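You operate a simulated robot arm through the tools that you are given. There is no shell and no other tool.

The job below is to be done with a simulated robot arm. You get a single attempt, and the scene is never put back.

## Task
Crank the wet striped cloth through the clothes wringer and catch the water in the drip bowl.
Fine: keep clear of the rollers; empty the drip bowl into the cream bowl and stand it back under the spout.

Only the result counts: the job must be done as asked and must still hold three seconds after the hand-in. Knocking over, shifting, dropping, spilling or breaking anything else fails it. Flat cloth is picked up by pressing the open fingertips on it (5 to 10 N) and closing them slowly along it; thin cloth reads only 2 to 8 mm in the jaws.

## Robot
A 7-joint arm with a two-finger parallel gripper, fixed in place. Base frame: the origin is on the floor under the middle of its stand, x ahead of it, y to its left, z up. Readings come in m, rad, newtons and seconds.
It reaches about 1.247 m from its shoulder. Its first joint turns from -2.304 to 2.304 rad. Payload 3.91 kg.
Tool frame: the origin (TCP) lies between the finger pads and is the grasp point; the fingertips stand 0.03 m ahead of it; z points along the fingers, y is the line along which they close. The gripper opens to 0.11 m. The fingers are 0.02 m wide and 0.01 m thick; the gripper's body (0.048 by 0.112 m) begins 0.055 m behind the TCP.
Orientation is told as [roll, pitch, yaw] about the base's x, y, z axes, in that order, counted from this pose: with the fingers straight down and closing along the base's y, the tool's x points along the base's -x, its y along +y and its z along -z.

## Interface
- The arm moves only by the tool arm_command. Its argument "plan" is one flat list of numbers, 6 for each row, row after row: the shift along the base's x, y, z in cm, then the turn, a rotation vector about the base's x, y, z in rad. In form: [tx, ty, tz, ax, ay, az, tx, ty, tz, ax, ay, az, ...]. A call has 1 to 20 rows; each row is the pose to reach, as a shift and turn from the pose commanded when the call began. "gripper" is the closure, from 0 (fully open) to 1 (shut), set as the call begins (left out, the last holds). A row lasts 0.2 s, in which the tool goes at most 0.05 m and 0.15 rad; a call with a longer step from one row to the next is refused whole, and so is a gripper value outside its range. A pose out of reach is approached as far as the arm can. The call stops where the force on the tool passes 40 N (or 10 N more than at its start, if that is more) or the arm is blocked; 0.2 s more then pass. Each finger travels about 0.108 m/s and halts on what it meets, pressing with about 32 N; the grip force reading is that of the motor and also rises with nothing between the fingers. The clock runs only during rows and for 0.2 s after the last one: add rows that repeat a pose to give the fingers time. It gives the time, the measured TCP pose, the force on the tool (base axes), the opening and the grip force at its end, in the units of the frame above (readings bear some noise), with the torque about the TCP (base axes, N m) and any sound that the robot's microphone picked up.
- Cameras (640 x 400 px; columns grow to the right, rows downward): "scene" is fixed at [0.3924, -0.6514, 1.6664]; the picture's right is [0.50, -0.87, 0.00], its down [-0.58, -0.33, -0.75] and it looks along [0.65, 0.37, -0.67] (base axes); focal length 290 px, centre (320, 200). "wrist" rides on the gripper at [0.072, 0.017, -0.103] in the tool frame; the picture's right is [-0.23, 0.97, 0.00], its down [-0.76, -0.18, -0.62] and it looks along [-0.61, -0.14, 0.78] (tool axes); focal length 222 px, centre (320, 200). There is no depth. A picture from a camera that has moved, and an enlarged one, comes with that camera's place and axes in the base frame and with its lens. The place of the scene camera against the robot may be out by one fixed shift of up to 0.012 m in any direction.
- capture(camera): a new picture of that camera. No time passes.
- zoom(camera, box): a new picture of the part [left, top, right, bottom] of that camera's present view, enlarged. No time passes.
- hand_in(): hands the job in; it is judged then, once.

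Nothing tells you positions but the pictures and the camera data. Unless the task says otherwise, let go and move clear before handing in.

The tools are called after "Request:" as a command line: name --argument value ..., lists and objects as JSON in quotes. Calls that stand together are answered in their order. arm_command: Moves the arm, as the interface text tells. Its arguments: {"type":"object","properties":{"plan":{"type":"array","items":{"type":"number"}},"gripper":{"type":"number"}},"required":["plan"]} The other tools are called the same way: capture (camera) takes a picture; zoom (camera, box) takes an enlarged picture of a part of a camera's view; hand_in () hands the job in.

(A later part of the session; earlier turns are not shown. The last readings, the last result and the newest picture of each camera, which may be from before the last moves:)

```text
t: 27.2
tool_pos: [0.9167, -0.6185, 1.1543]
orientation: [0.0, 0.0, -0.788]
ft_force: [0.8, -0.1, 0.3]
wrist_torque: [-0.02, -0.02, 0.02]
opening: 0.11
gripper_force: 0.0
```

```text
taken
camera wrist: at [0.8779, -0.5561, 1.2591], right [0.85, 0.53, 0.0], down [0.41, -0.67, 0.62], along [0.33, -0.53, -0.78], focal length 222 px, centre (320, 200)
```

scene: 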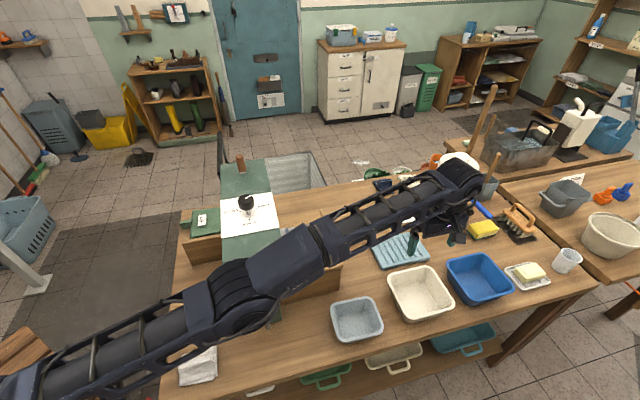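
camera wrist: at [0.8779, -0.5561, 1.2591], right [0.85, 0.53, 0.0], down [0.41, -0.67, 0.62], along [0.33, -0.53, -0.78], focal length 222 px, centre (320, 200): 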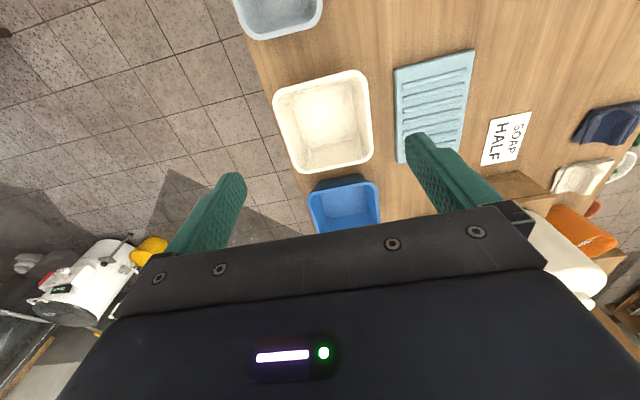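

The yaw is fine here and this gives a good view of the cream bowl. I'll zoom in to pin down its position.

Request:
zoom --camera "wrist" --box '[220, 0, 420, 200]'

```text
2.00 times, centred on (320, 100) of wrist
camera zoom: at [0.8779, -0.5561, 1.2591], right [0.85, 0.53, 0.0], down [0.41, -0.67, 0.62], along [0.33, -0.53, -0.78], focal length 444 px, centre (320, 400)
```

zoom: 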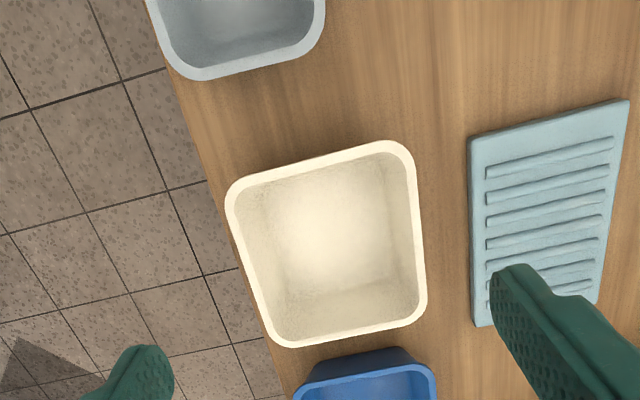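

The cream bowl's centre comes out at about (0.974, -0.684). Now I'll test the outward tilt itself, still empty and above the bowls.

Request:
arm_command --plan '[0, -0.7, -1, -0.095, -0.095, 0, 0, -1.4, -2, -0.19, -0.19, 0, 0, -2.1, -3, -0.285, -0.285, 0, 0, -2.8, -4, -0.38, -0.38, 0, 0, -3.5, -5, -0.475, -0.475, 0, 0, -4.2, -6, -0.57, -0.57, 0, 0, -4.9, -7, -0.665, -0.665, 0, 0, -5.6, -8, -0.76, -0.76, 0, 0, -6.3, -9, -0.855, -0.855, 0, 0, -7, -10, -0.95, -0.95, 0, 0, -7.7, -11, -1.045, -1.045, 0, 0, -8.2, -12, -1.14, -1.14, 0, 0, -8.2, -13, -1.235, -1.235, 0]'

Request:
capture --camera "scene"

```text
t: 30.0
tool_pos: [0.9153, -0.7, 1.0276]
orientation: [3.136, -1.391, 2.362]
ft_force: [0.1, 0.2, 0.8]
wrist_torque: [0.05, 0.02, 0.0]
opening: 0.11
gripper_force: 0.1
```

```text
taken
```

scene: 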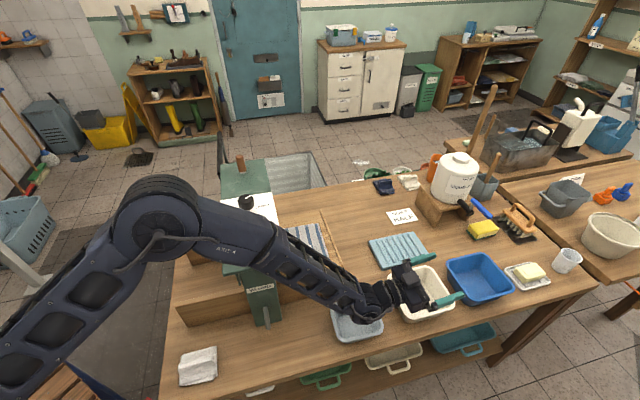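

The arm can make the whole 100° outward tilt over the cream bowl, so that pour plan works. I'll bring the tool upright again and go above the drip bowl's near wall.

Request:
arm_command --plan '[0, 0.7, 1, 0.095, 0.095, 0, 0, 1.4, 2, 0.19, 0.19, 0, 0, 2.1, 3, 0.285, 0.285, 0, 0, 2.8, 4, 0.38, 0.38, 0, 0, 3.5, 5, 0.475, 0.475, 0, 0, 4.2, 6, 0.57, 0.57, 0, 0, 4.9, 7, 0.665, 0.665, 0, 0, 5.6, 8, 0.76, 0.76, 0, 0, 6.3, 9, 0.855, 0.855, 0, 0, 7, 10, 0.95, 0.95, 0, 0, 7.7, 11, 1.045, 1.045, 0, 0, 8.2, 12, 1.14, 1.14, 0, 0, 8.2, 13, 1.235, 1.235, 0]'

```text
t: 32.8
tool_pos: [0.9178, -0.6176, 1.1559]
orientation: [-0.001, 0.002, -0.786]
ft_force: [-0.7, 0.4, 0.4]
wrist_torque: [-0.03, -0.05, 0.01]
opening: 0.1101
gripper_force: 0.0
```

The tool is upright again. I'll move above the drip bowl's near wall with the fingers half open and check the alignment.

Request:
arm_command --plan '[-2.6, 0.8, -2.6, 0, 0, 0, -5.2, 1.5, -5.2, 0, 0, 0, -7.8, 2.3, -7.8, 0, 0, 0, -10.4, 3, -10.4, 0, 0, 0, -13, 3.8, -13, 0, 0, 0, -15.7, 4.5, -15.6, 0, 0, 0]' --gripper 0.5

Request:
capture --camera "wrist"

Request:
zoom --camera "scene" --box '[240, 220, 480, 370]'

```text
t: 34.2
tool_pos: [0.7608, -0.5735, 0.9977]
orientation: [0.0, 0.0, -0.787]
ft_force: [1.2, -0.5, 0.9]
wrist_torque: [0.01, 0.02, 0.0]
opening: 0.0549
gripper_force: 0.0
```

```text
taken
camera wrist: at [0.7216, -0.5112, 1.1017], right [0.85, 0.53, 0.0], down [0.41, -0.66, 0.62], along [0.33, -0.53, -0.78], focal length 222 px, centre (320, 200)
```

wrist: 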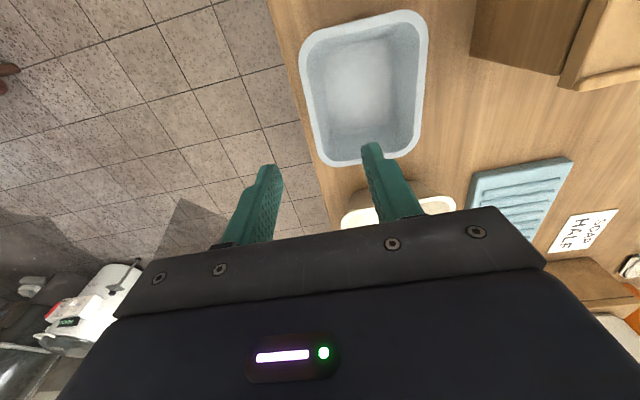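

```text
2.67 times, centred on (360, 295) of scene
camera zoom: at [0.3924, -0.6514, 1.6664], right [0.5, -0.87, 0.0], down [-0.58, -0.33, -0.75], along [0.65, 0.37, -0.67], focal length 774 px, centre (213, -53)
```

zoom: 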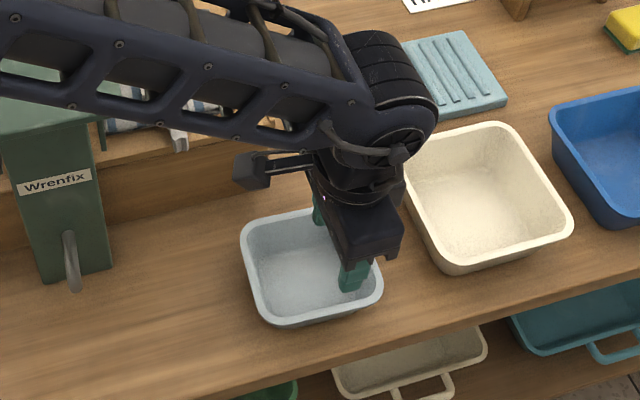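

I'll zoom in on the bowl from here to refine its place and rim height.

Request:
zoom --camera "wrist" --box '[260, 0, 500, 170]'

```text
2.35 times, centred on (380, 85) of wrist
camera zoom: at [0.7216, -0.5112, 1.1017], right [0.85, 0.53, 0.0], down [0.41, -0.66, 0.62], along [0.33, -0.53, -0.78], focal length 523 px, centre (179, 471)
```

zoom: 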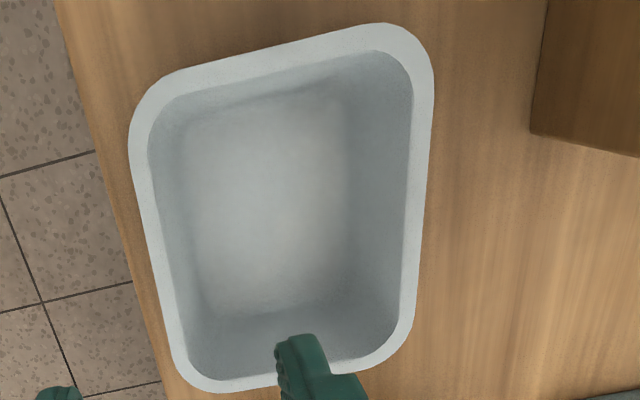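

The bowl's centre refines to about (0.801, -0.542) with its near wall between the fingers. I'll lean the tool slightly to match the wall's flare and come down around the wall.

Request:
arm_command --plan '[-0.2, -0.3, -2, 0.05, -0.05, 0, -0.2, -0.4, -5, 0.106, -0.106, 0, -0.2, -0.4, -9, 0.106, -0.106, 0, -0.2, -0.4, -12, 0.106, -0.106, 0, -0.2, -0.4, -14, 0.106, -0.106, 0, -0.2, -0.4, -15.3, 0.106, -0.106, 0]' --gripper 0.5

Request:
capture --camera "wrist"

Request:
zoom --camera "scene" --box '[280, 250, 440, 370]'

```text
t: 35.6
tool_pos: [0.7572, -0.5771, 0.8466]
orientation: [0.15, 0.002, -0.786]
ft_force: [0.0, 0.0, 0.8]
wrist_torque: [0.02, 0.02, -0.02]
opening: 0.0549
gripper_force: 0.1
```

```text
taken
camera wrist: at [0.7075, -0.5258, 0.9516], right [0.84, 0.52, 0.15], down [0.35, -0.73, 0.59], along [0.41, -0.45, -0.79], focal length 222 px, centre (320, 200)
```

wrist: 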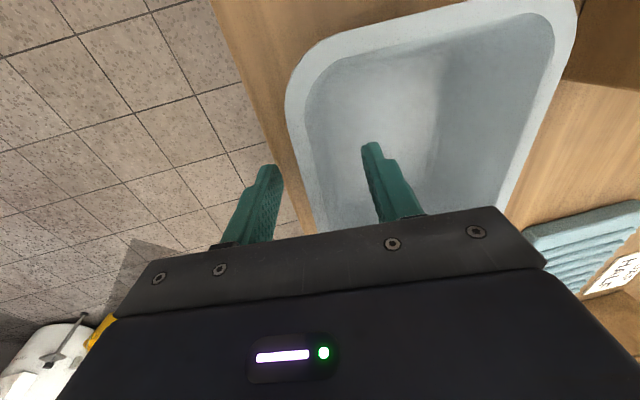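

```text
3.33 times, centred on (360, 310) of scene
camera zoom: at [0.3924, -0.6514, 1.6664], right [0.5, -0.87, 0.0], down [-0.58, -0.33, -0.75], along [0.65, 0.37, -0.67], focal length 968 px, centre (187, -167)
```

zoom: 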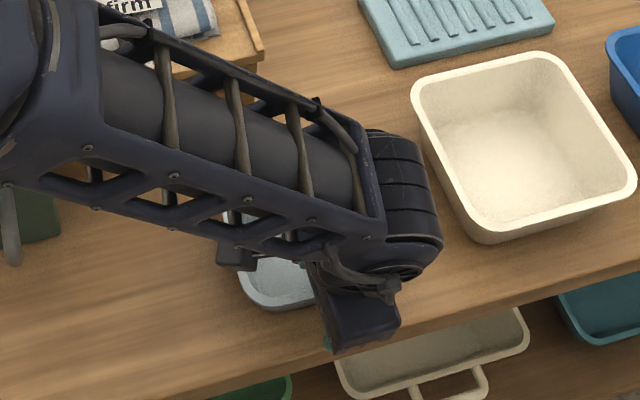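

The near wall sits between the fingers with no contact force. Before closing I'll check the whole arm's clearance in the full scene.

Request:
capture --camera "scene"

Request:
zoom --camera "wrist" --box '[220, 100, 440, 240]'

```text
taken
```

scene: 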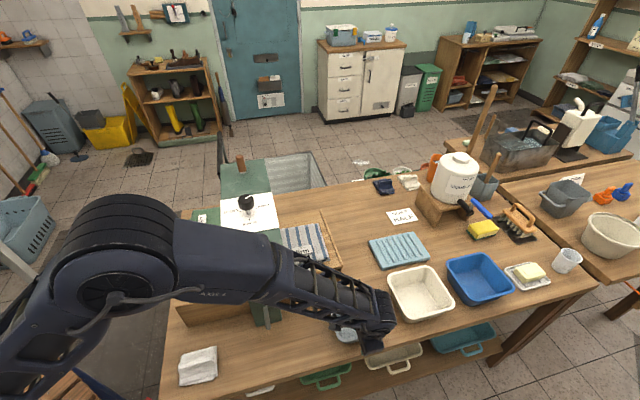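

```text
2.86 times, centred on (330, 170) of wrist
camera zoom: at [0.7075, -0.5258, 0.9516], right [0.84, 0.52, 0.15], down [0.35, -0.73, 0.59], along [0.41, -0.45, -0.79], focal length 635 px, centre (291, 286)
```

zoom: 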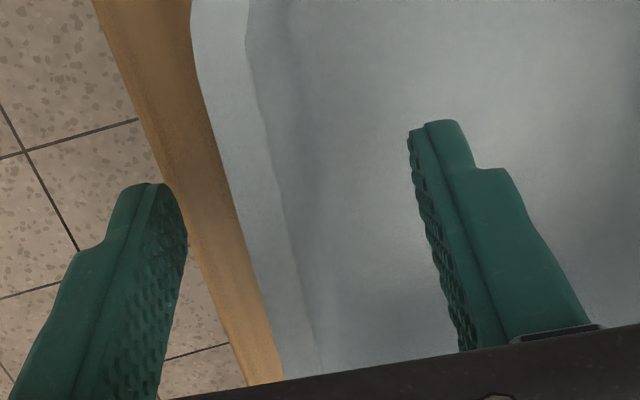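

The elbow is high and the arm is clear. I'll close on the wall.

Request:
arm_command --plan '[0, 0, 0, 0, 0, 0, 0, 0, 0, 0, 0, 0, 0, 0, 0, 0, 0, 0, 0, 0, 0, 0, 0, 0]' --gripper 1

Request:
capture --camera "wrist"

```text
t: 36.6
tool_pos: [0.7585, -0.5773, 0.8475]
orientation: [0.151, -0.004, -0.785]
ft_force: [5.4, 1.0, 13.8]
wrist_torque: [1.28, -0.83, -0.26]
opening: 0.0042
gripper_force: 31.7
```

```text
taken
camera wrist: at [0.7077, -0.5258, 0.9524], right [0.84, 0.52, 0.15], down [0.35, -0.73, 0.59], along [0.41, -0.45, -0.79], focal length 222 px, centre (320, 200)
```

wrist: 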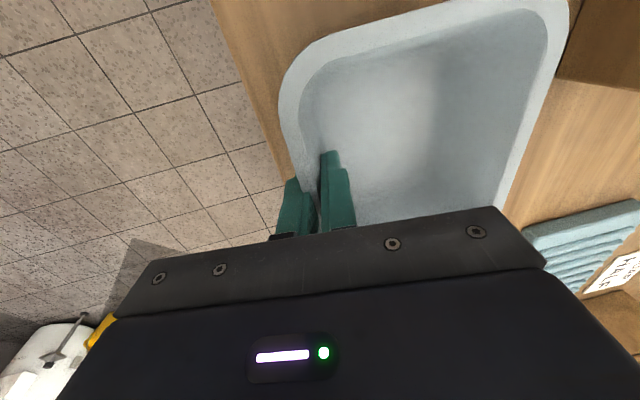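

The wall is gripped at 4 mm, with some load from the wall aligning to the pads. I'll lift slightly and see how the bowl hangs.

Request:
arm_command --plan '[0, 0, 0.5, 0, 0, 0, 0, 0, 1, 0, 0, 0, 0, 0, 1.5, 0, 0, 0, 0, 0, 2, 0, 0, 0, 0, 0, 2, 0, 0, 0]'

Request:
capture --camera "wrist"

Request:
zoom --camera "scene" --box '[280, 270, 440, 370]'

```text
t: 37.8
tool_pos: [0.7572, -0.577, 0.8663]
orientation: [0.151, 0.002, -0.787]
ft_force: [-0.1, 0.2, -1.7]
wrist_torque: [0.0, 0.05, 0.0]
opening: 0.0032
gripper_force: 31.9
```

```text
taken
camera wrist: at [0.7073, -0.5256, 0.9717], right [0.84, 0.52, 0.15], down [0.35, -0.73, 0.59], along [0.41, -0.45, -0.79], focal length 222 px, centre (320, 200)
```

wrist: 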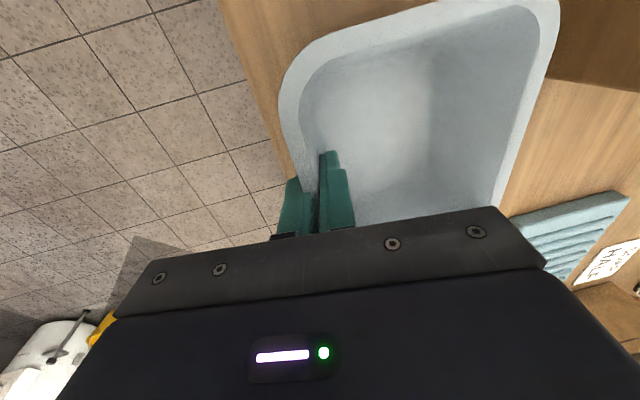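

```text
4.00 times, centred on (360, 320) of scene
camera zoom: at [0.3924, -0.6514, 1.6664], right [0.5, -0.87, 0.0], down [-0.58, -0.33, -0.75], along [0.65, 0.37, -0.67], focal length 1161 px, centre (160, -280)
```

zoom: 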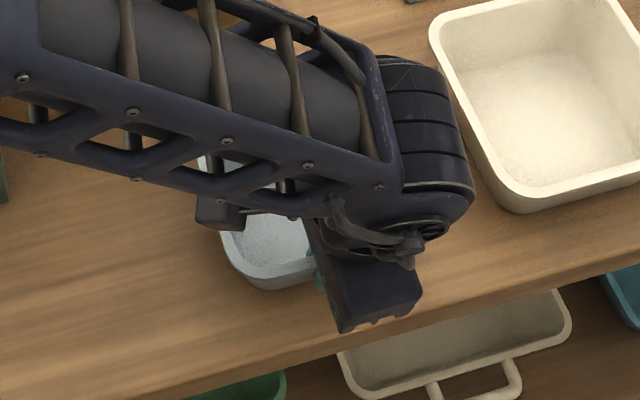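

The bowl weighs about 2 N and is held firmly, though perhaps tilted a little with its far side low. I'll zoom in to estimate that tilt.

Request:
zoom --camera "wrist" --box '[260, 0, 580, 200]'

```text
2.00 times, centred on (420, 100) of wrist
camera zoom: at [0.7073, -0.5256, 0.9717], right [0.84, 0.52, 0.15], down [0.35, -0.73, 0.59], along [0.41, -0.45, -0.79], focal length 444 px, centre (120, 400)
```

zoom: 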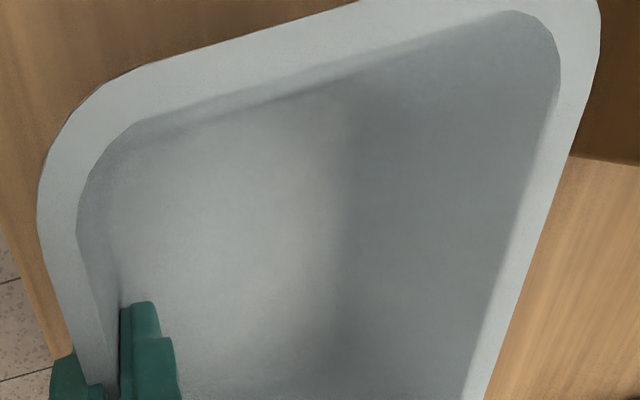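

The bowl hangs close to level. I'll lower it to just above the table so the rim passes under the spout tip, and slide it about 24 cm along the table to sit beneath the spout.

Request:
arm_command --plan '[0, 0, -0.6, 0, 0, 0, 0, 0, -1.1, 0, 0, 0, -2, 2.1, -1.1, 0, 0, 0, -4, 4.2, -1.1, 0, 0, 0, -6, 6.3, -1.1, 0, 0, 0, -8, 8.4, -1.1, 0, 0, 0, -10, 10.4, -1.1, 0, 0, 0, -11, 11.4, -1.1, 0, 0, 0]'

Request:
capture --camera "wrist"

Request:
capture --camera "scene"

```text
t: 39.6
tool_pos: [0.6485, -0.4641, 0.8564]
orientation: [0.151, -0.001, -0.785]
ft_force: [-0.3, 0.0, -1.4]
wrist_torque: [-0.03, 0.03, 0.01]
opening: 0.0034
gripper_force: 31.7
```

```text
taken
camera wrist: at [0.5985, -0.4121, 0.9612], right [0.84, 0.52, 0.15], down [0.35, -0.73, 0.59], along [0.41, -0.45, -0.79], focal length 222 px, centre (320, 200)
```

wrist: 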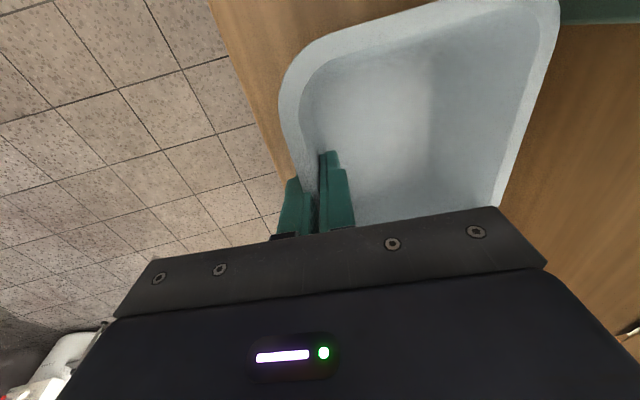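

```text
taken
```

scene: 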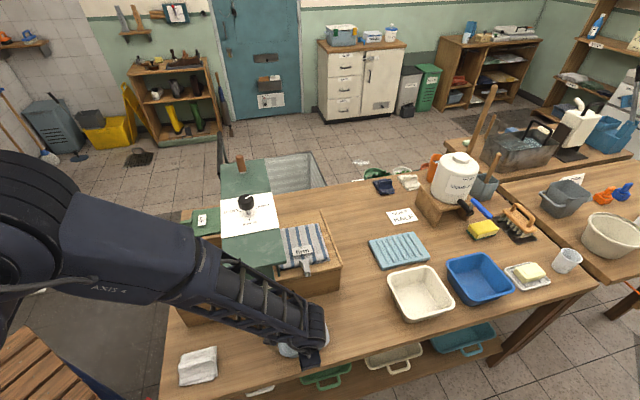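

So far clear. I'll go the remaining 9 cm to the spout.

Request:
arm_command --plan '[-1.5, 1.6, 0, 0, 0, 0, -3, 3.2, 0, 0, 0, 0, -4.5, 4.8, 0, 0, 0, 0, -6, 6.3, 0, 0, 0, 0, -6, 6.3, 0, 0, 0, 0]'

Request:
capture --camera "wrist"

Request:
zoom --camera "scene" --box '[180, 240, 360, 370]'

```text
t: 40.8
tool_pos: [0.588, -0.4009, 0.8571]
orientation: [0.148, 0.0, -0.788]
ft_force: [-0.5, 0.7, -1.1]
wrist_torque: [0.01, 0.0, -0.02]
opening: 0.0033
gripper_force: 31.8
```

```text
taken
camera wrist: at [0.5372, -0.3495, 0.9614], right [0.84, 0.52, 0.15], down [0.35, -0.73, 0.59], along [0.41, -0.45, -0.79], focal length 222 px, centre (320, 200)
```

wrist: 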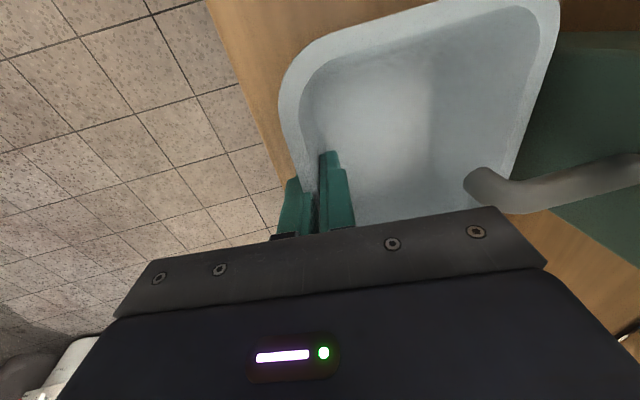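

```text
3.08 times, centred on (270, 305) of scene
camera zoom: at [0.3924, -0.6514, 1.6664], right [0.5, -0.87, 0.0], down [-0.58, -0.33, -0.75], along [0.65, 0.37, -0.67], focal length 893 px, centre (474, -123)
```

zoom: 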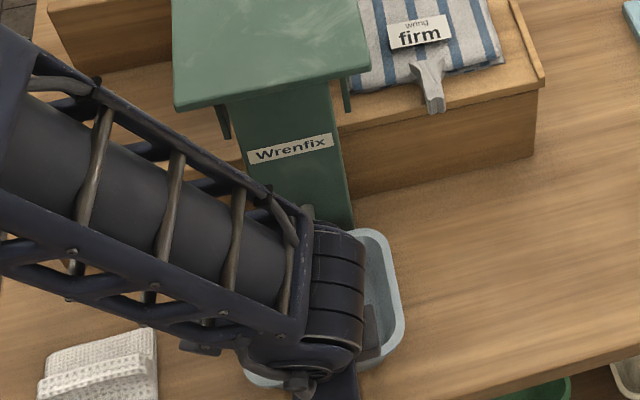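

The spout tip is over the bowl's inside, about 2.5 cm from the post-side wall. I'll lower the bowl gently until it touches the table.

Request:
arm_command --plan '[0, 0, -0.3, 0, 0, 0, 0, 0, -0.5, 0, 0, 0, 0, 0, -0.7, 0, 0, 0, 0, 0, -0.8, 0, 0, 0]'

```text
t: 41.8
tool_pos: [0.5869, -0.4015, 0.8475]
orientation: [0.15, -0.002, -0.787]
ft_force: [-3.8, -6.1, 17.7]
wrist_torque: [1.14, -0.79, -0.02]
opening: 0.004
gripper_force: 32.1
```

The bowl is down at the same height where I gripped it. I'll ease the load slightly and open the fingers.

Request:
arm_command --plan '[0, 0, 0.1, 0, 0, 0, 0, 0, 0.1, 0, 0, 0]'

Request:
arm_command --plan '[0, 0, 0, 0, 0, 0, 0, 0, 0, 0, 0, 0, 0, 0, 0, 0, 0, 0]' --gripper 0.6

Request:
capture --camera "wrist"

```text
t: 42.4
tool_pos: [0.5879, -0.3999, 0.8481]
orientation: [0.15, 0.0, -0.785]
ft_force: [0.8, -2.3, 14.0]
wrist_torque: [0.77, -1.08, -0.18]
opening: 0.0037
gripper_force: 31.9
```

```text
t: 43.2
tool_pos: [0.589, -0.4013, 0.8472]
orientation: [0.151, 0.0, -0.786]
ft_force: [0.2, -0.3, 0.8]
wrist_torque: [0.01, 0.03, 0.0]
opening: 0.0437
gripper_force: 0.0
```

```text
taken
camera wrist: at [0.5374, -0.3495, 0.9531], right [0.84, 0.52, 0.15], down [0.35, -0.73, 0.59], along [0.41, -0.45, -0.79], focal length 222 px, centre (320, 200)
```

wrist: 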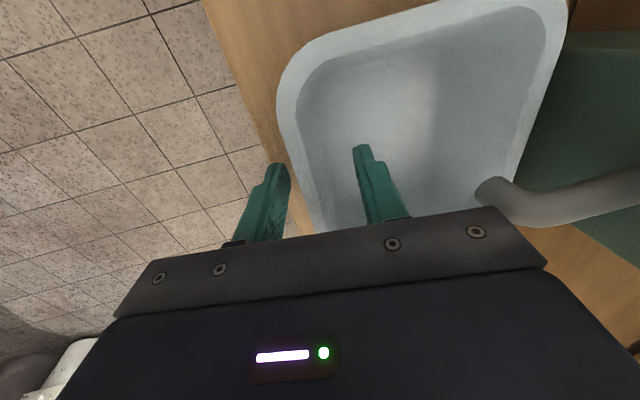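

The drip bowl stands under the spout. I'll back the fingers out up and away from the spout, then rise.

Request:
arm_command --plan '[-0.3, -0.3, 2, 0, 0, 0, -0.6, -0.6, 4, 0, 0, 0, -0.9, -0.9, 7, 0, 0, 0, -1.2, -1.2, 10, 0, 0, 0, -1.5, -1.5, 14, 0, 0, 0, -1.8, -1.8, 18, 0, 0, 0, -2, -2, 22, -0.05, 0.05, 0, -2, -2, 26, -0.106, 0.106, 0, -2, -2, 30, -0.106, 0.106, 0, -2, -2, 34, -0.106, 0.106, 0, -2, -2, 38, -0.106, 0.106, 0, -2, -2, 42, -0.106, 0.106, 0, -2, -2, 46, -0.106, 0.106, 0]' --gripper 0.6

Request:
capture --camera "wrist"

Request:
zoom --camera "scene" --box '[180, 200, 360, 370]'

```text
t: 46.0
tool_pos: [0.5674, -0.419, 1.3067]
orientation: [0.0, 0.002, -0.784]
ft_force: [-0.1, -0.5, 0.4]
wrist_torque: [-0.01, 0.04, 0.01]
opening: 0.0441
gripper_force: 0.1
```

```text
taken
camera wrist: at [0.5287, -0.3568, 1.4107], right [0.85, 0.53, 0.0], down [0.41, -0.66, 0.62], along [0.33, -0.53, -0.78], focal length 222 px, centre (320, 200)
```

wrist: 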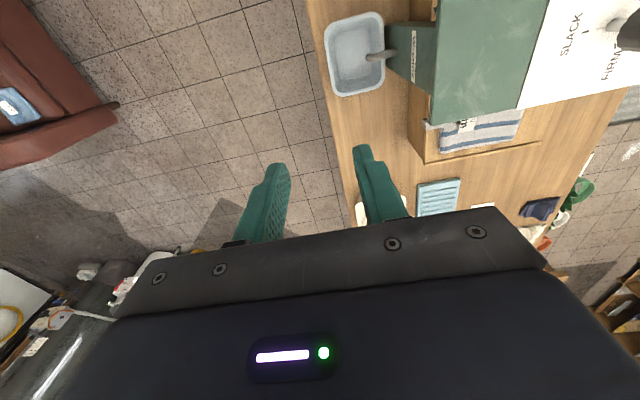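

```text
2.35 times, centred on (270, 285) of scene
camera zoom: at [0.3924, -0.6514, 1.6664], right [0.5, -0.87, 0.0], down [-0.58, -0.33, -0.75], along [0.65, 0.37, -0.67], focal length 683 px, centre (438, 0)
```

zoom: 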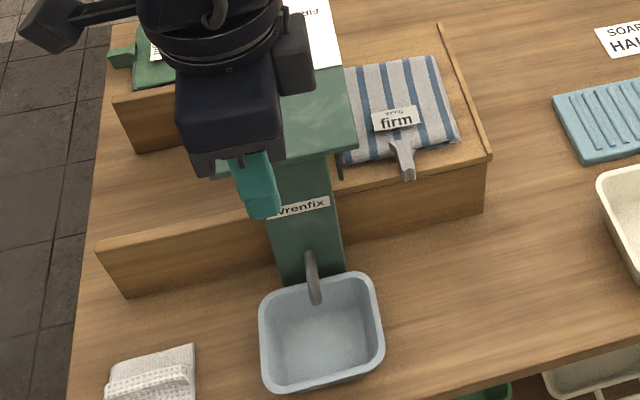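

The drip bowl is well placed under the spout. Now I'll go over the crank to measure the handle and look closely at the knob.

Request:
arm_command --plan '[2.1, 3.3, 0.2, 0, 0, 0.07, 4.2, 6.6, 0.4, 0, 0, 0.14, 6.3, 9.9, 0.6, 0, 0, 0.21, 8.4, 13.2, 0.8, 0, 0, 0.28, 10.5, 16.5, 1, 0, 0, 0.35, 12.6, 19.8, 1.2, 0, 0, 0.42, 14.7, 23.1, 1.4, 0, 0, 0.5, 16.8, 26.4, 1.5, 0, 0, 0.57, 18.9, 29.7, 1.5, 0, 0, 0.64, 21, 33, 1.5, 0, 0, 0.71, 23.3, 36.4, 1.5, 0, 0, 0.785]' --gripper 0.3

Request:
capture --camera "wrist"

Request:
zoom --camera "wrist" --box '[200, 80, 440, 230]'

```text
t: 48.4
tool_pos: [0.8007, -0.0557, 1.3228]
orientation: [0.0, 0.0, 0.0]
ft_force: [0.0, -0.9, 1.7]
wrist_torque: [0.04, -0.01, 0.01]
opening: 0.0771
gripper_force: 0.0
```

```text
taken
camera wrist: at [0.7273, -0.0391, 1.4272], right [0.23, 0.97, 0.0], down [0.76, -0.18, 0.62], along [0.61, -0.14, -0.78], focal length 222 px, centre (320, 200)
```

wrist: 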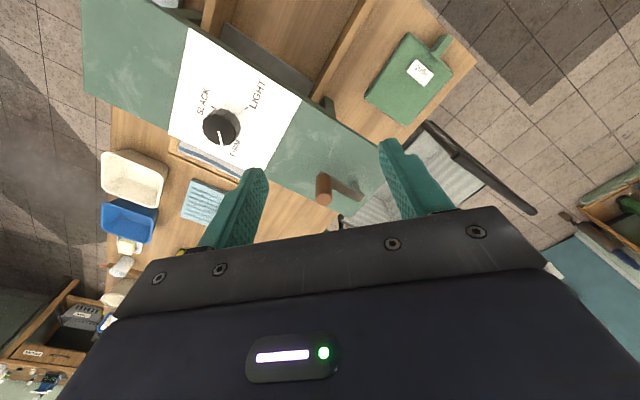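

```text
2.67 times, centred on (320, 155) of wrist
camera zoom: at [0.7273, -0.0391, 1.4272], right [0.23, 0.97, 0.0], down [0.76, -0.18, 0.62], along [0.61, -0.14, -0.78], focal length 592 px, centre (320, 320)
```

zoom: 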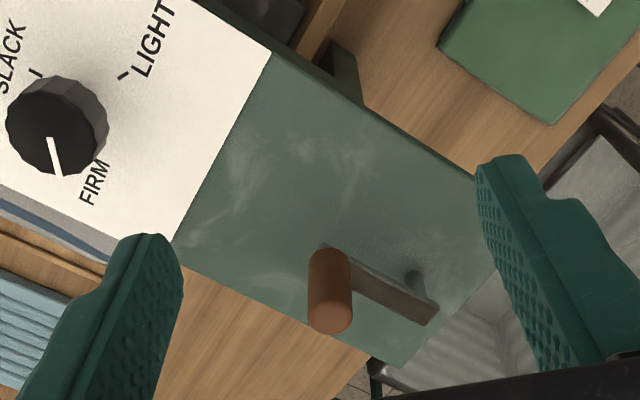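

The handle measures about 24 mm across at (0.911, -0.0765), between z 1.135 and 1.19, and the pivot is near (0.967, -0.025), giving a radius of about 7.7 cm. I'll check the knob closely before going to the handle.

Request:
zoom --camera "wrist" --box '[185, 75, 285, 165]'

Request:
zoom --camera "wrist" --box '[290, 150, 400, 220]'

Request:
zoom --camera "scene" --box '[270, 215, 350, 290]'

```text
4.44 times, centred on (235, 120) of wrist
camera zoom: at [0.7273, -0.0391, 1.4272], right [0.23, 0.97, 0.0], down [0.76, -0.18, 0.62], along [0.61, -0.14, -0.78], focal length 987 px, centre (698, 556)
```

zoom: 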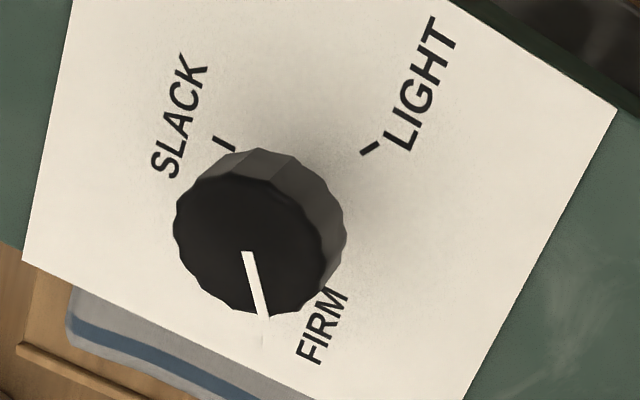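

```text
5.71 times, centred on (345, 185) of wrist
camera zoom: at [0.7273, -0.0391, 1.4272], right [0.23, 0.97, 0.0], down [0.76, -0.18, 0.62], along [0.61, -0.14, -0.78], focal length 1269 px, centre (177, 286)
```

zoom: 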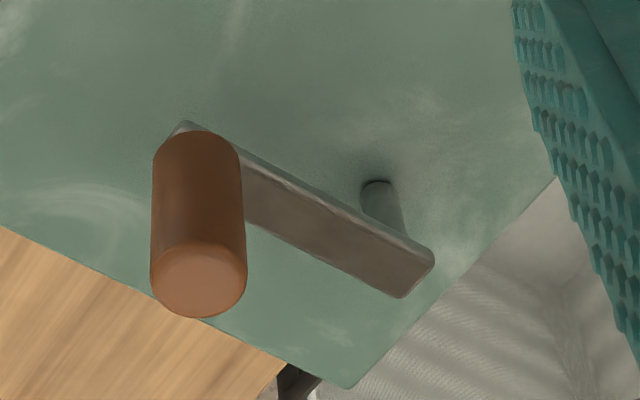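

```text
5.33 times, centred on (310, 252) of scene
camera zoom: at [0.3924, -0.6514, 1.6664], right [0.5, -0.87, 0.0], down [-0.58, -0.33, -0.75], along [0.65, 0.37, -0.67], focal length 1548 px, centre (373, -80)
```

zoom: 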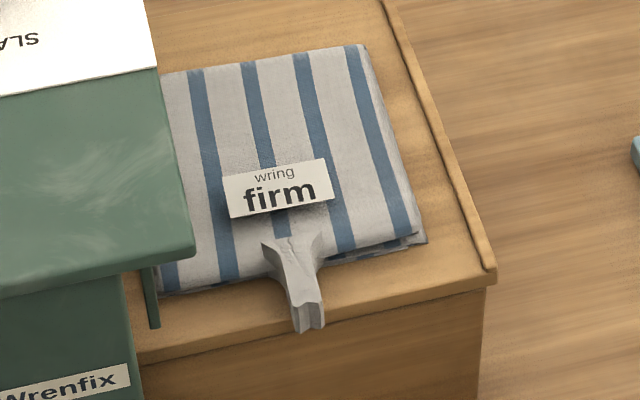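

The pointer is on FIRM and agrees from every view, so I leave the knob alone. Refined numbers put the handle axis at (0.916, -0.077), its top at z 1.184 and the pivot at (0.965, -0.028), so the radius is 7 cm; I'll hover over the handle now.

Request:
arm_command --plan '[2.9, -0.5, -1.5, 0, 0, 0, 5.8, -1, -3, 0, 0, 0, 8.7, -1.6, -5, 0, 0, 0, 11.5, -2.1, -7.3, 0, 0, 0, 11.5, -2.1, -7.3, 0, 0, 0]' --gripper 0.3

Request:
capture --camera "wrist"

Request:
zoom --camera "scene" --box '[180, 110, 300, 200]'

```text
t: 49.6
tool_pos: [0.9152, -0.0772, 1.2506]
orientation: [0.0, 0.0, -0.001]
ft_force: [-0.3, 0.0, 0.6]
wrist_torque: [-0.03, -0.02, -0.01]
opening: 0.077
gripper_force: 0.0
```

```text
taken
camera wrist: at [0.8428, -0.0608, 1.3541], right [0.23, 0.97, 0.0], down [0.76, -0.18, 0.62], along [0.61, -0.14, -0.78], focal length 222 px, centre (320, 200)
```

wrist: 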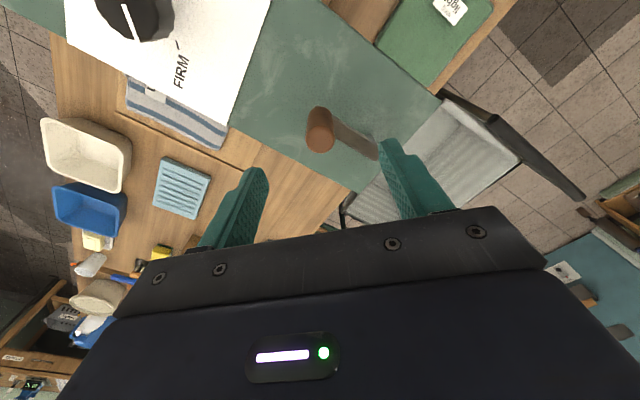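

```text
4.44 times, centred on (240, 155) of scene
camera zoom: at [0.3924, -0.6514, 1.6664], right [0.5, -0.87, 0.0], down [-0.58, -0.33, -0.75], along [0.65, 0.37, -0.67], focal length 1290 px, centre (676, 400)
```

zoom: 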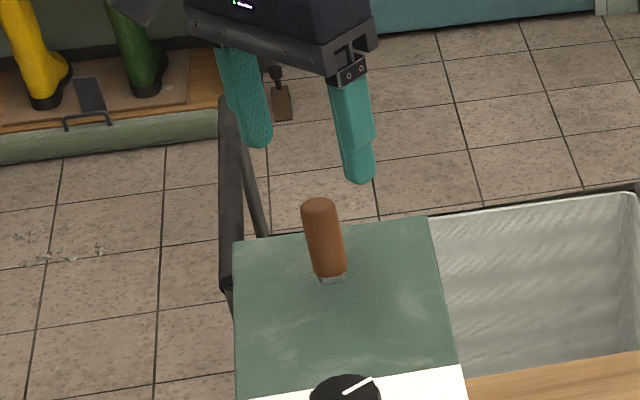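

The handle is centred between the fingers. I'll come down around it and close.

Request:
arm_command --plan '[0, 0, -3, 0, 0, 0, 0, 0, -6, 0, 0, 0, 0, 0, -8.5, 0, 0, 0, 0, 0, -8.5, 0, 0, 0]' --gripper 0.3

Request:
arm_command --plan '[0, 0, 0, 0, 0, 0, 0, 0, 0, 0, 0, 0, 0, 0, 0, 0, 0, 0, 0, 0, 0, 0, 0, 0]' --gripper 1

Request:
capture --camera "wrist"

Request:
zoom --camera "scene" --box '[180, 110, 300, 200]'

```text
t: 50.6
tool_pos: [0.9149, -0.077, 1.1664]
orientation: [-0.001, -0.002, -0.001]
ft_force: [-0.4, -0.2, -0.3]
wrist_torque: [-0.03, -0.03, -0.01]
opening: 0.077
gripper_force: 0.0
```

```text
t: 51.6
tool_pos: [0.9164, -0.0772, 1.1671]
orientation: [0.0, -0.006, -0.002]
ft_force: [20.7, 19.0, 20.2]
wrist_torque: [0.17, -0.8, -0.26]
opening: 0.0234
gripper_force: 45.1
```

```text
taken
camera wrist: at [0.8434, -0.0603, 1.2718], right [0.23, 0.97, 0.0], down [0.76, -0.18, 0.63], along [0.61, -0.14, -0.78], focal length 222 px, centre (320, 200)
```

wrist: 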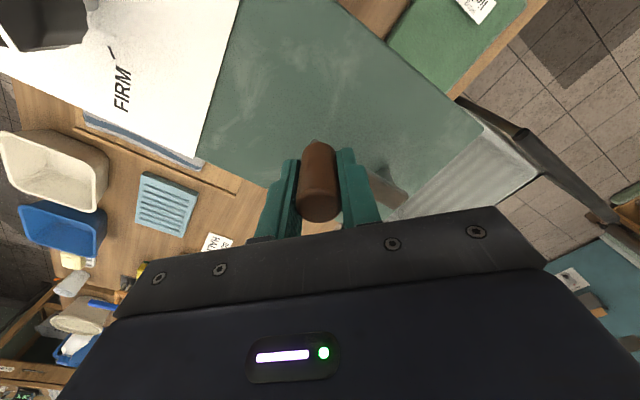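

```text
4.44 times, centred on (240, 155) of scene
camera zoom: at [0.3924, -0.6514, 1.6664], right [0.5, -0.87, 0.0], down [-0.58, -0.33, -0.75], along [0.65, 0.37, -0.67], focal length 1290 px, centre (676, 400)
```

zoom: 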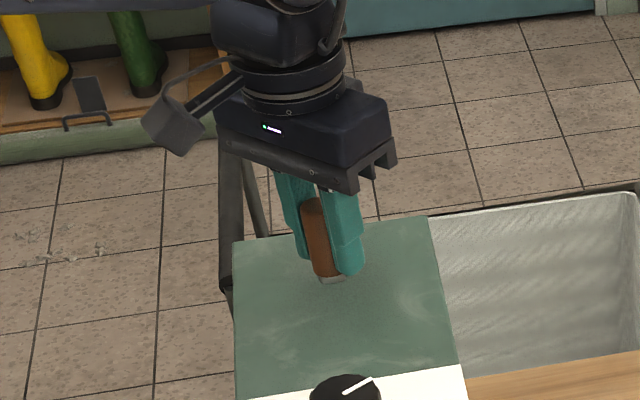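

The handle is gripped at 23 mm, but there is a side load of about 28 N toward the pivot and 20 N upward. I'll shift the tool slightly in that direction to relax it.

Request:
arm_command --plan '[0.1, 0.1, 0.1, 0, 0, 0, 0.1, 0.1, 0.1, 0, 0, 0]'

```text
t: 52.2
tool_pos: [0.9156, -0.076, 1.1676]
orientation: [-0.001, -0.002, -0.002]
ft_force: [15.4, 8.9, 28.3]
wrist_torque: [0.17, -0.5, -0.23]
opening: 0.0237
gripper_force: 45.3
```

The load didn't fully relax, so I'll open slightly and take the grip again from here.

Request:
arm_command --plan '[0, 0, 0, 0, 0, 0, 0, 0, 0, 0, 0, 0]' --gripper 0.7

Request:
arm_command --plan '[0, 0, 0, 0, 0, 0, 0, 0, 0, 0, 0, 0, 0, 0, 0, 0, 0, 0]' --gripper 0.8

```text
t: 52.8
tool_pos: [0.9153, -0.0764, 1.1668]
orientation: [-0.001, 0.003, -0.003]
ft_force: [-7.8, -7.2, 17.7]
wrist_torque: [0.09, 0.05, -0.01]
opening: 0.0287
gripper_force: 0.1
```

```text
t: 53.6
tool_pos: [0.916, -0.0757, 1.1673]
orientation: [0.0, 0.001, -0.003]
ft_force: [-2.1, -0.8, 9.1]
wrist_torque: [0.02, 0.08, 0.04]
opening: 0.0244
gripper_force: 2.6
```

A partial closure gives a light hold with little load. I'll rise 5 mm to be sure the fingertips aren't resting on the crank arm, then take a moderate grip.

Request:
arm_command --plan '[0, 0, 0.25, 0, 0, 0, 0, 0, 0.5, 0, 0, 0, 0, 0, 0.5, 0, 0, 0]' --gripper 0.7

Request:
arm_command --plan '[0, 0, 0, 0, 0, 0, 0, 0, 0, 0, 0, 0, 0, 0, 0, 0, 0, 0]' --gripper 0.85

```text
t: 54.4
tool_pos: [0.9161, -0.0767, 1.1708]
orientation: [0.0, 0.0, -0.004]
ft_force: [-0.8, -0.5, -0.6]
wrist_torque: [0.03, -0.03, 0.01]
opening: 0.0331
gripper_force: 0.1
```

```text
t: 55.2
tool_pos: [0.9161, -0.0761, 1.1716]
orientation: [0.001, -0.001, -0.001]
ft_force: [-0.9, -0.1, -1.8]
wrist_torque: [0.02, -0.02, 0.04]
opening: 0.0233
gripper_force: 45.0
```

Now the grip is firm at 45 N with almost no side load. I'll try 20° clockwise, seen from above, as a first small turn and read the forces and any sound.

Request:
arm_command --plan '[-0.412, 0.45, 0, 0, 0, 0, -0.785, 0.935, 0, 0, 0, 0, -1.112, 1.45, 0, 0, 0, 0, -1.394, 1.991, 0, 0, 0, 0]'

Request:
zoom --camera "scene" --box '[270, 215, 350, 290]'

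Request:
capture --camera "wrist"

```text
t: 56.2
tool_pos: [0.9012, -0.0582, 1.1706]
orientation: [-0.002, 0.001, -0.002]
ft_force: [-5.6, -11.8, -6.0]
wrist_torque: [-0.14, 0.05, -0.48]
opening: 0.0235
gripper_force: 44.8
```

```text
5.33 times, centred on (310, 252) of scene
camera zoom: at [0.3924, -0.6514, 1.6664], right [0.5, -0.87, 0.0], down [-0.58, -0.33, -0.75], along [0.65, 0.37, -0.67], focal length 1548 px, centre (373, -80)
```

zoom: 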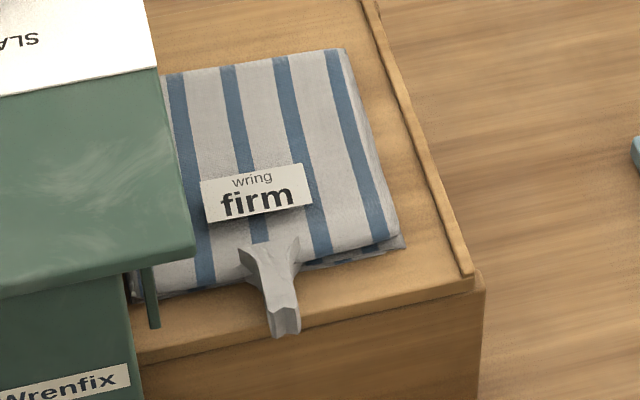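

```text
taken
camera wrist: at [0.8302, -0.0415, 1.2753], right [0.23, 0.97, 0.0], down [0.76, -0.18, 0.62], along [0.61, -0.14, -0.78], focal length 222 px, centre (320, 200)
```

wrist: 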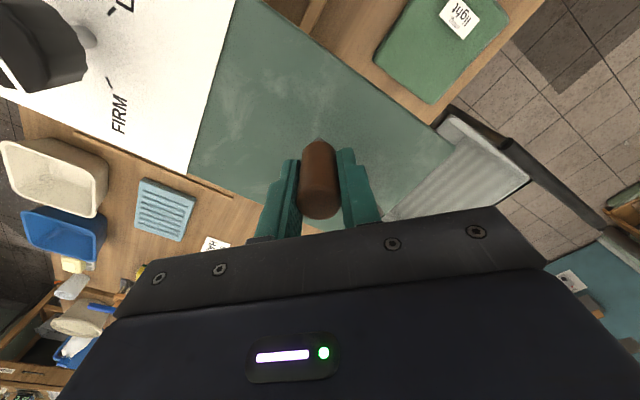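

Clockwise is the feeding direction: the cloth moved about 1.3 cm toward the rollers. The wooden feed board seems to have moved along with it, so I'll compare views before going on.

Request:
zoom --camera "scene" --box '[160, 140, 360, 265]'

Request:
zoom --camera "scene" --box '[160, 240, 360, 365]'

```text
3.20 times, centred on (260, 202) of scene
camera zoom: at [0.3924, -0.6514, 1.6664], right [0.5, -0.87, 0.0], down [-0.58, -0.33, -0.75], along [0.65, 0.37, -0.67], focal length 929 px, centre (512, 192)
```

zoom: 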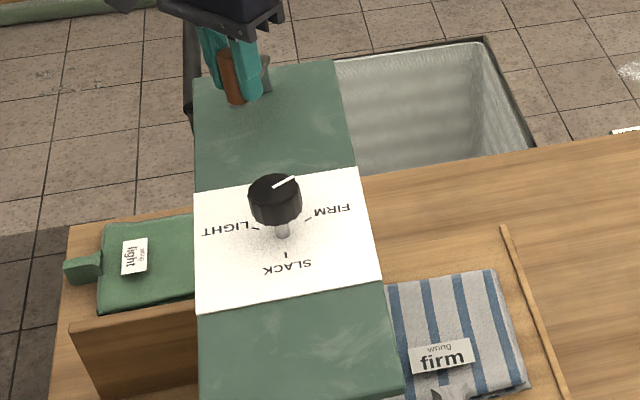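

```text
3.20 times, centred on (260, 302) of scene
camera zoom: at [0.3924, -0.6514, 1.6664], right [0.5, -0.87, 0.0], down [-0.58, -0.33, -0.75], along [0.65, 0.37, -0.67], focal length 929 px, centre (512, -128)
```

zoom: 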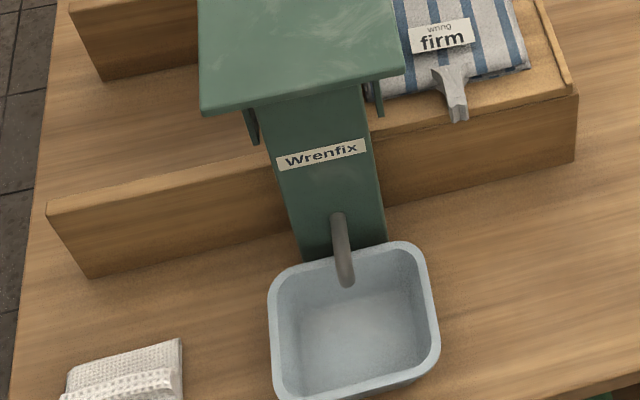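

The board is a sled: it carries the cloth between the rollers along the side rails, which explains the open gap I saw, so its movement is part of the machine. The forces are modest, so I'll continue clockwise another 40° with the radius adjusted to 7.2 cm.

Request:
arm_command --plan '[-0.426, 0.5, 0, 0, 0, 0, -0.61, 1.1, 0, 0, 0, 0, -0.75, 1.71, 0, 0, 0, 0, -0.83, 2.33, 0, 0, 0, 0, -0.856, 2.96, 0, 0, 0, 0, -0.83, 3.59, 0, 0, 0, 0, -0.75, 4.21, 0, 0, 0, 0, -0.61, 4.82, 0, 0, 0, 0]'

Request:
zoom --camera "scene" --box '[160, 140, 360, 265]'

Request:
zoom --camera "scene" --box '[160, 240, 360, 365]'

```text
t: 58.0
tool_pos: [0.8978, -0.0087, 1.172]
orientation: [0.0, 0.001, 0.0]
ft_force: [-1.1, -6.0, -0.8]
wrist_torque: [-0.1, 0.2, -0.34]
opening: 0.0229
gripper_force: 44.6
```

```text
3.20 times, centred on (260, 202) of scene
camera zoom: at [0.3924, -0.6514, 1.6664], right [0.5, -0.87, 0.0], down [-0.58, -0.33, -0.75], along [0.65, 0.37, -0.67], focal length 929 px, centre (512, 192)
```

zoom: 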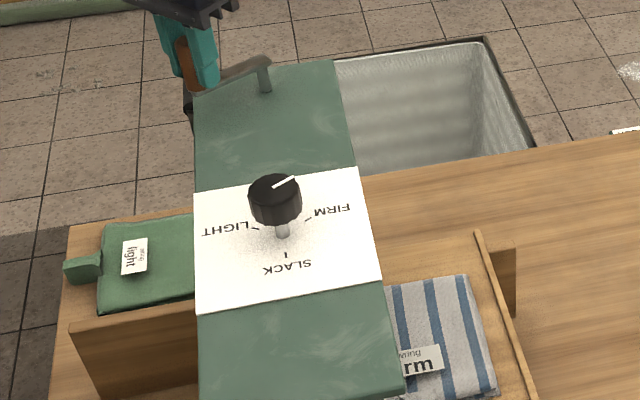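

```text
3.20 times, centred on (260, 302) of scene
camera zoom: at [0.3924, -0.6514, 1.6664], right [0.5, -0.87, 0.0], down [-0.58, -0.33, -0.75], along [0.65, 0.37, -0.67], focal length 929 px, centre (512, -128)
```

zoom: 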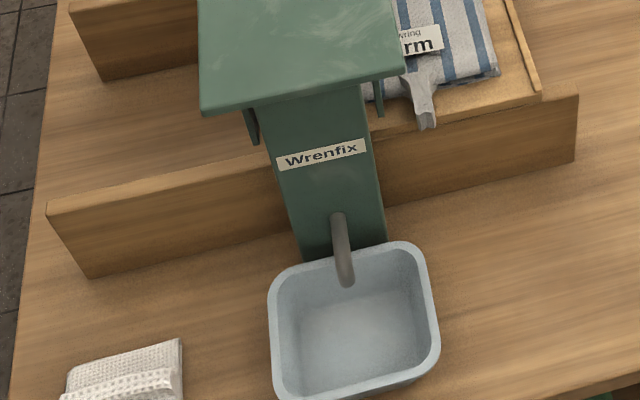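

The sled and cloth advance smoothly with low force. I'll continue clockwise another 80°.

Request:
arm_command --plan '[0.372, 0.933, 0, 0, 0, 0, 0.825, 1.821, 0, 0, 0, 0, 1.398, 2.639, 0, 0, 0, 0, 2.078, 3.369, 0, 0, 0, 0, 2.853, 3.996, 0, 0, 0, 0, 3.708, 4.51, 0, 0, 0, 0, 4.626, 4.899, 0, 0, 0, 0, 5.59, 5.157, 0, 0, 0, 0, 6.58, 5.279, 0, 0, 0, 0, 7.577, 5.262, 0, 0, 0, 0]'

Request:
capture --camera "scene"

Request:
zoom --camera "scene" --box '[160, 240, 360, 365]'

```text
t: 60.1
tool_pos: [0.9641, 0.0382, 1.1708]
orientation: [-0.003, 0.003, -0.006]
ft_force: [0.1, -9.4, 6.1]
wrist_torque: [0.63, 0.73, 0.07]
opening: 0.0234
gripper_force: 45.4
stopped in row 10: the force on the tool passed its limit at 65 N (the readings are from after the stop); the commanded pose is now the measured one
```

```text
taken
```

scene: 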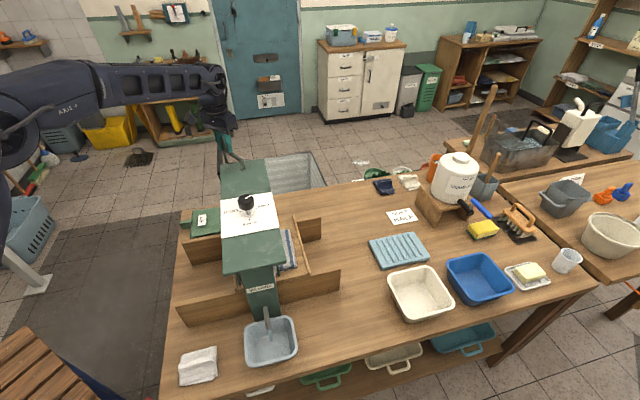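

```text
3.20 times, centred on (260, 302) of scene
camera zoom: at [0.3924, -0.6514, 1.6664], right [0.5, -0.87, 0.0], down [-0.58, -0.33, -0.75], along [0.65, 0.37, -0.67], focal length 929 px, centre (512, -128)
```

zoom: 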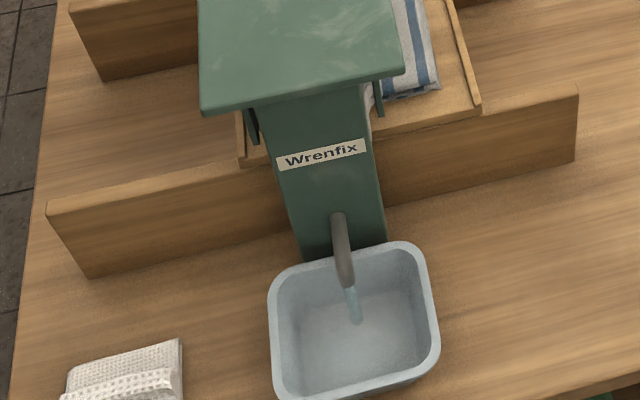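

Water is now running from the spout into the drip bowl. The stop came from a radius error; fitting my recorded positions gives the pivot at (0.961, -0.0277) and a radius of 6.6 cm, so I'll check the grip and then continue with that.

Request:
capture --camera "wrist"

Request:
zoom --camera "scene" --box '[180, 90, 300, 180]'

```text
taken
camera wrist: at [0.8932, 0.0557, 1.2756], right [0.23, 0.97, 0.0], down [0.76, -0.18, 0.62], along [0.6, -0.15, -0.78], focal length 222 px, centre (320, 200)
```

wrist: 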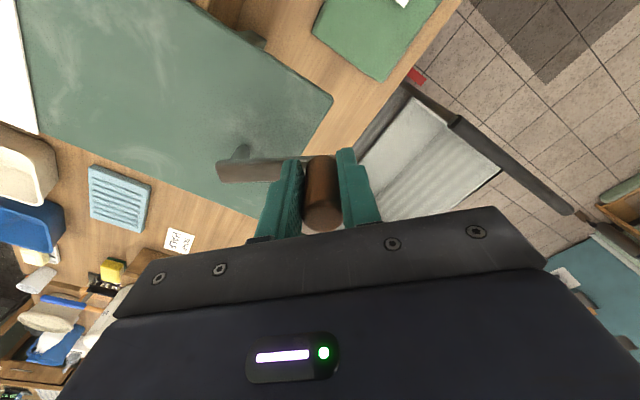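

```text
4.44 times, centred on (240, 135) of scene
camera zoom: at [0.3924, -0.6514, 1.6664], right [0.5, -0.87, 0.0], down [-0.58, -0.33, -0.75], along [0.65, 0.37, -0.67], focal length 1290 px, centre (676, 489)
```

zoom: 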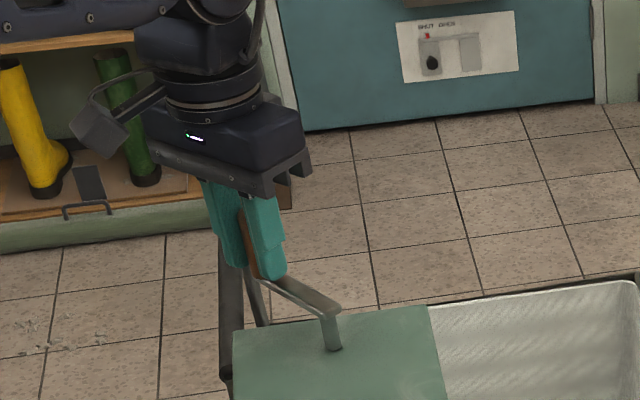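

The handle has slid a few millimetres along the pads. I'll zoom in to measure the pivot and handle directly.

Request:
zoom --camera "wrist" --box '[200, 120, 390, 240]'

```text
3.33 times, centred on (295, 180) of wrist
camera zoom: at [0.8932, 0.0557, 1.2756], right [0.23, 0.97, 0.0], down [0.76, -0.18, 0.62], along [0.6, -0.15, -0.78], focal length 740 px, centre (403, 267)
```

zoom: 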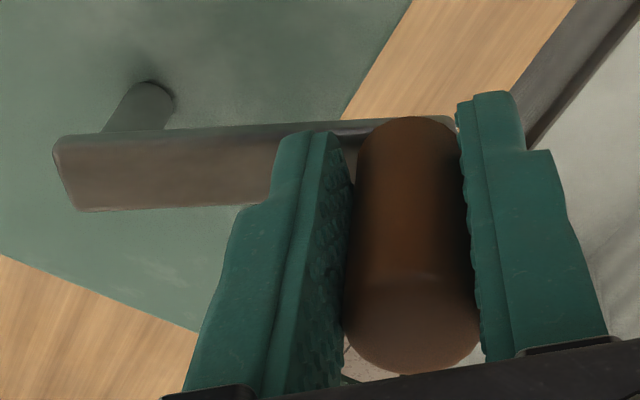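

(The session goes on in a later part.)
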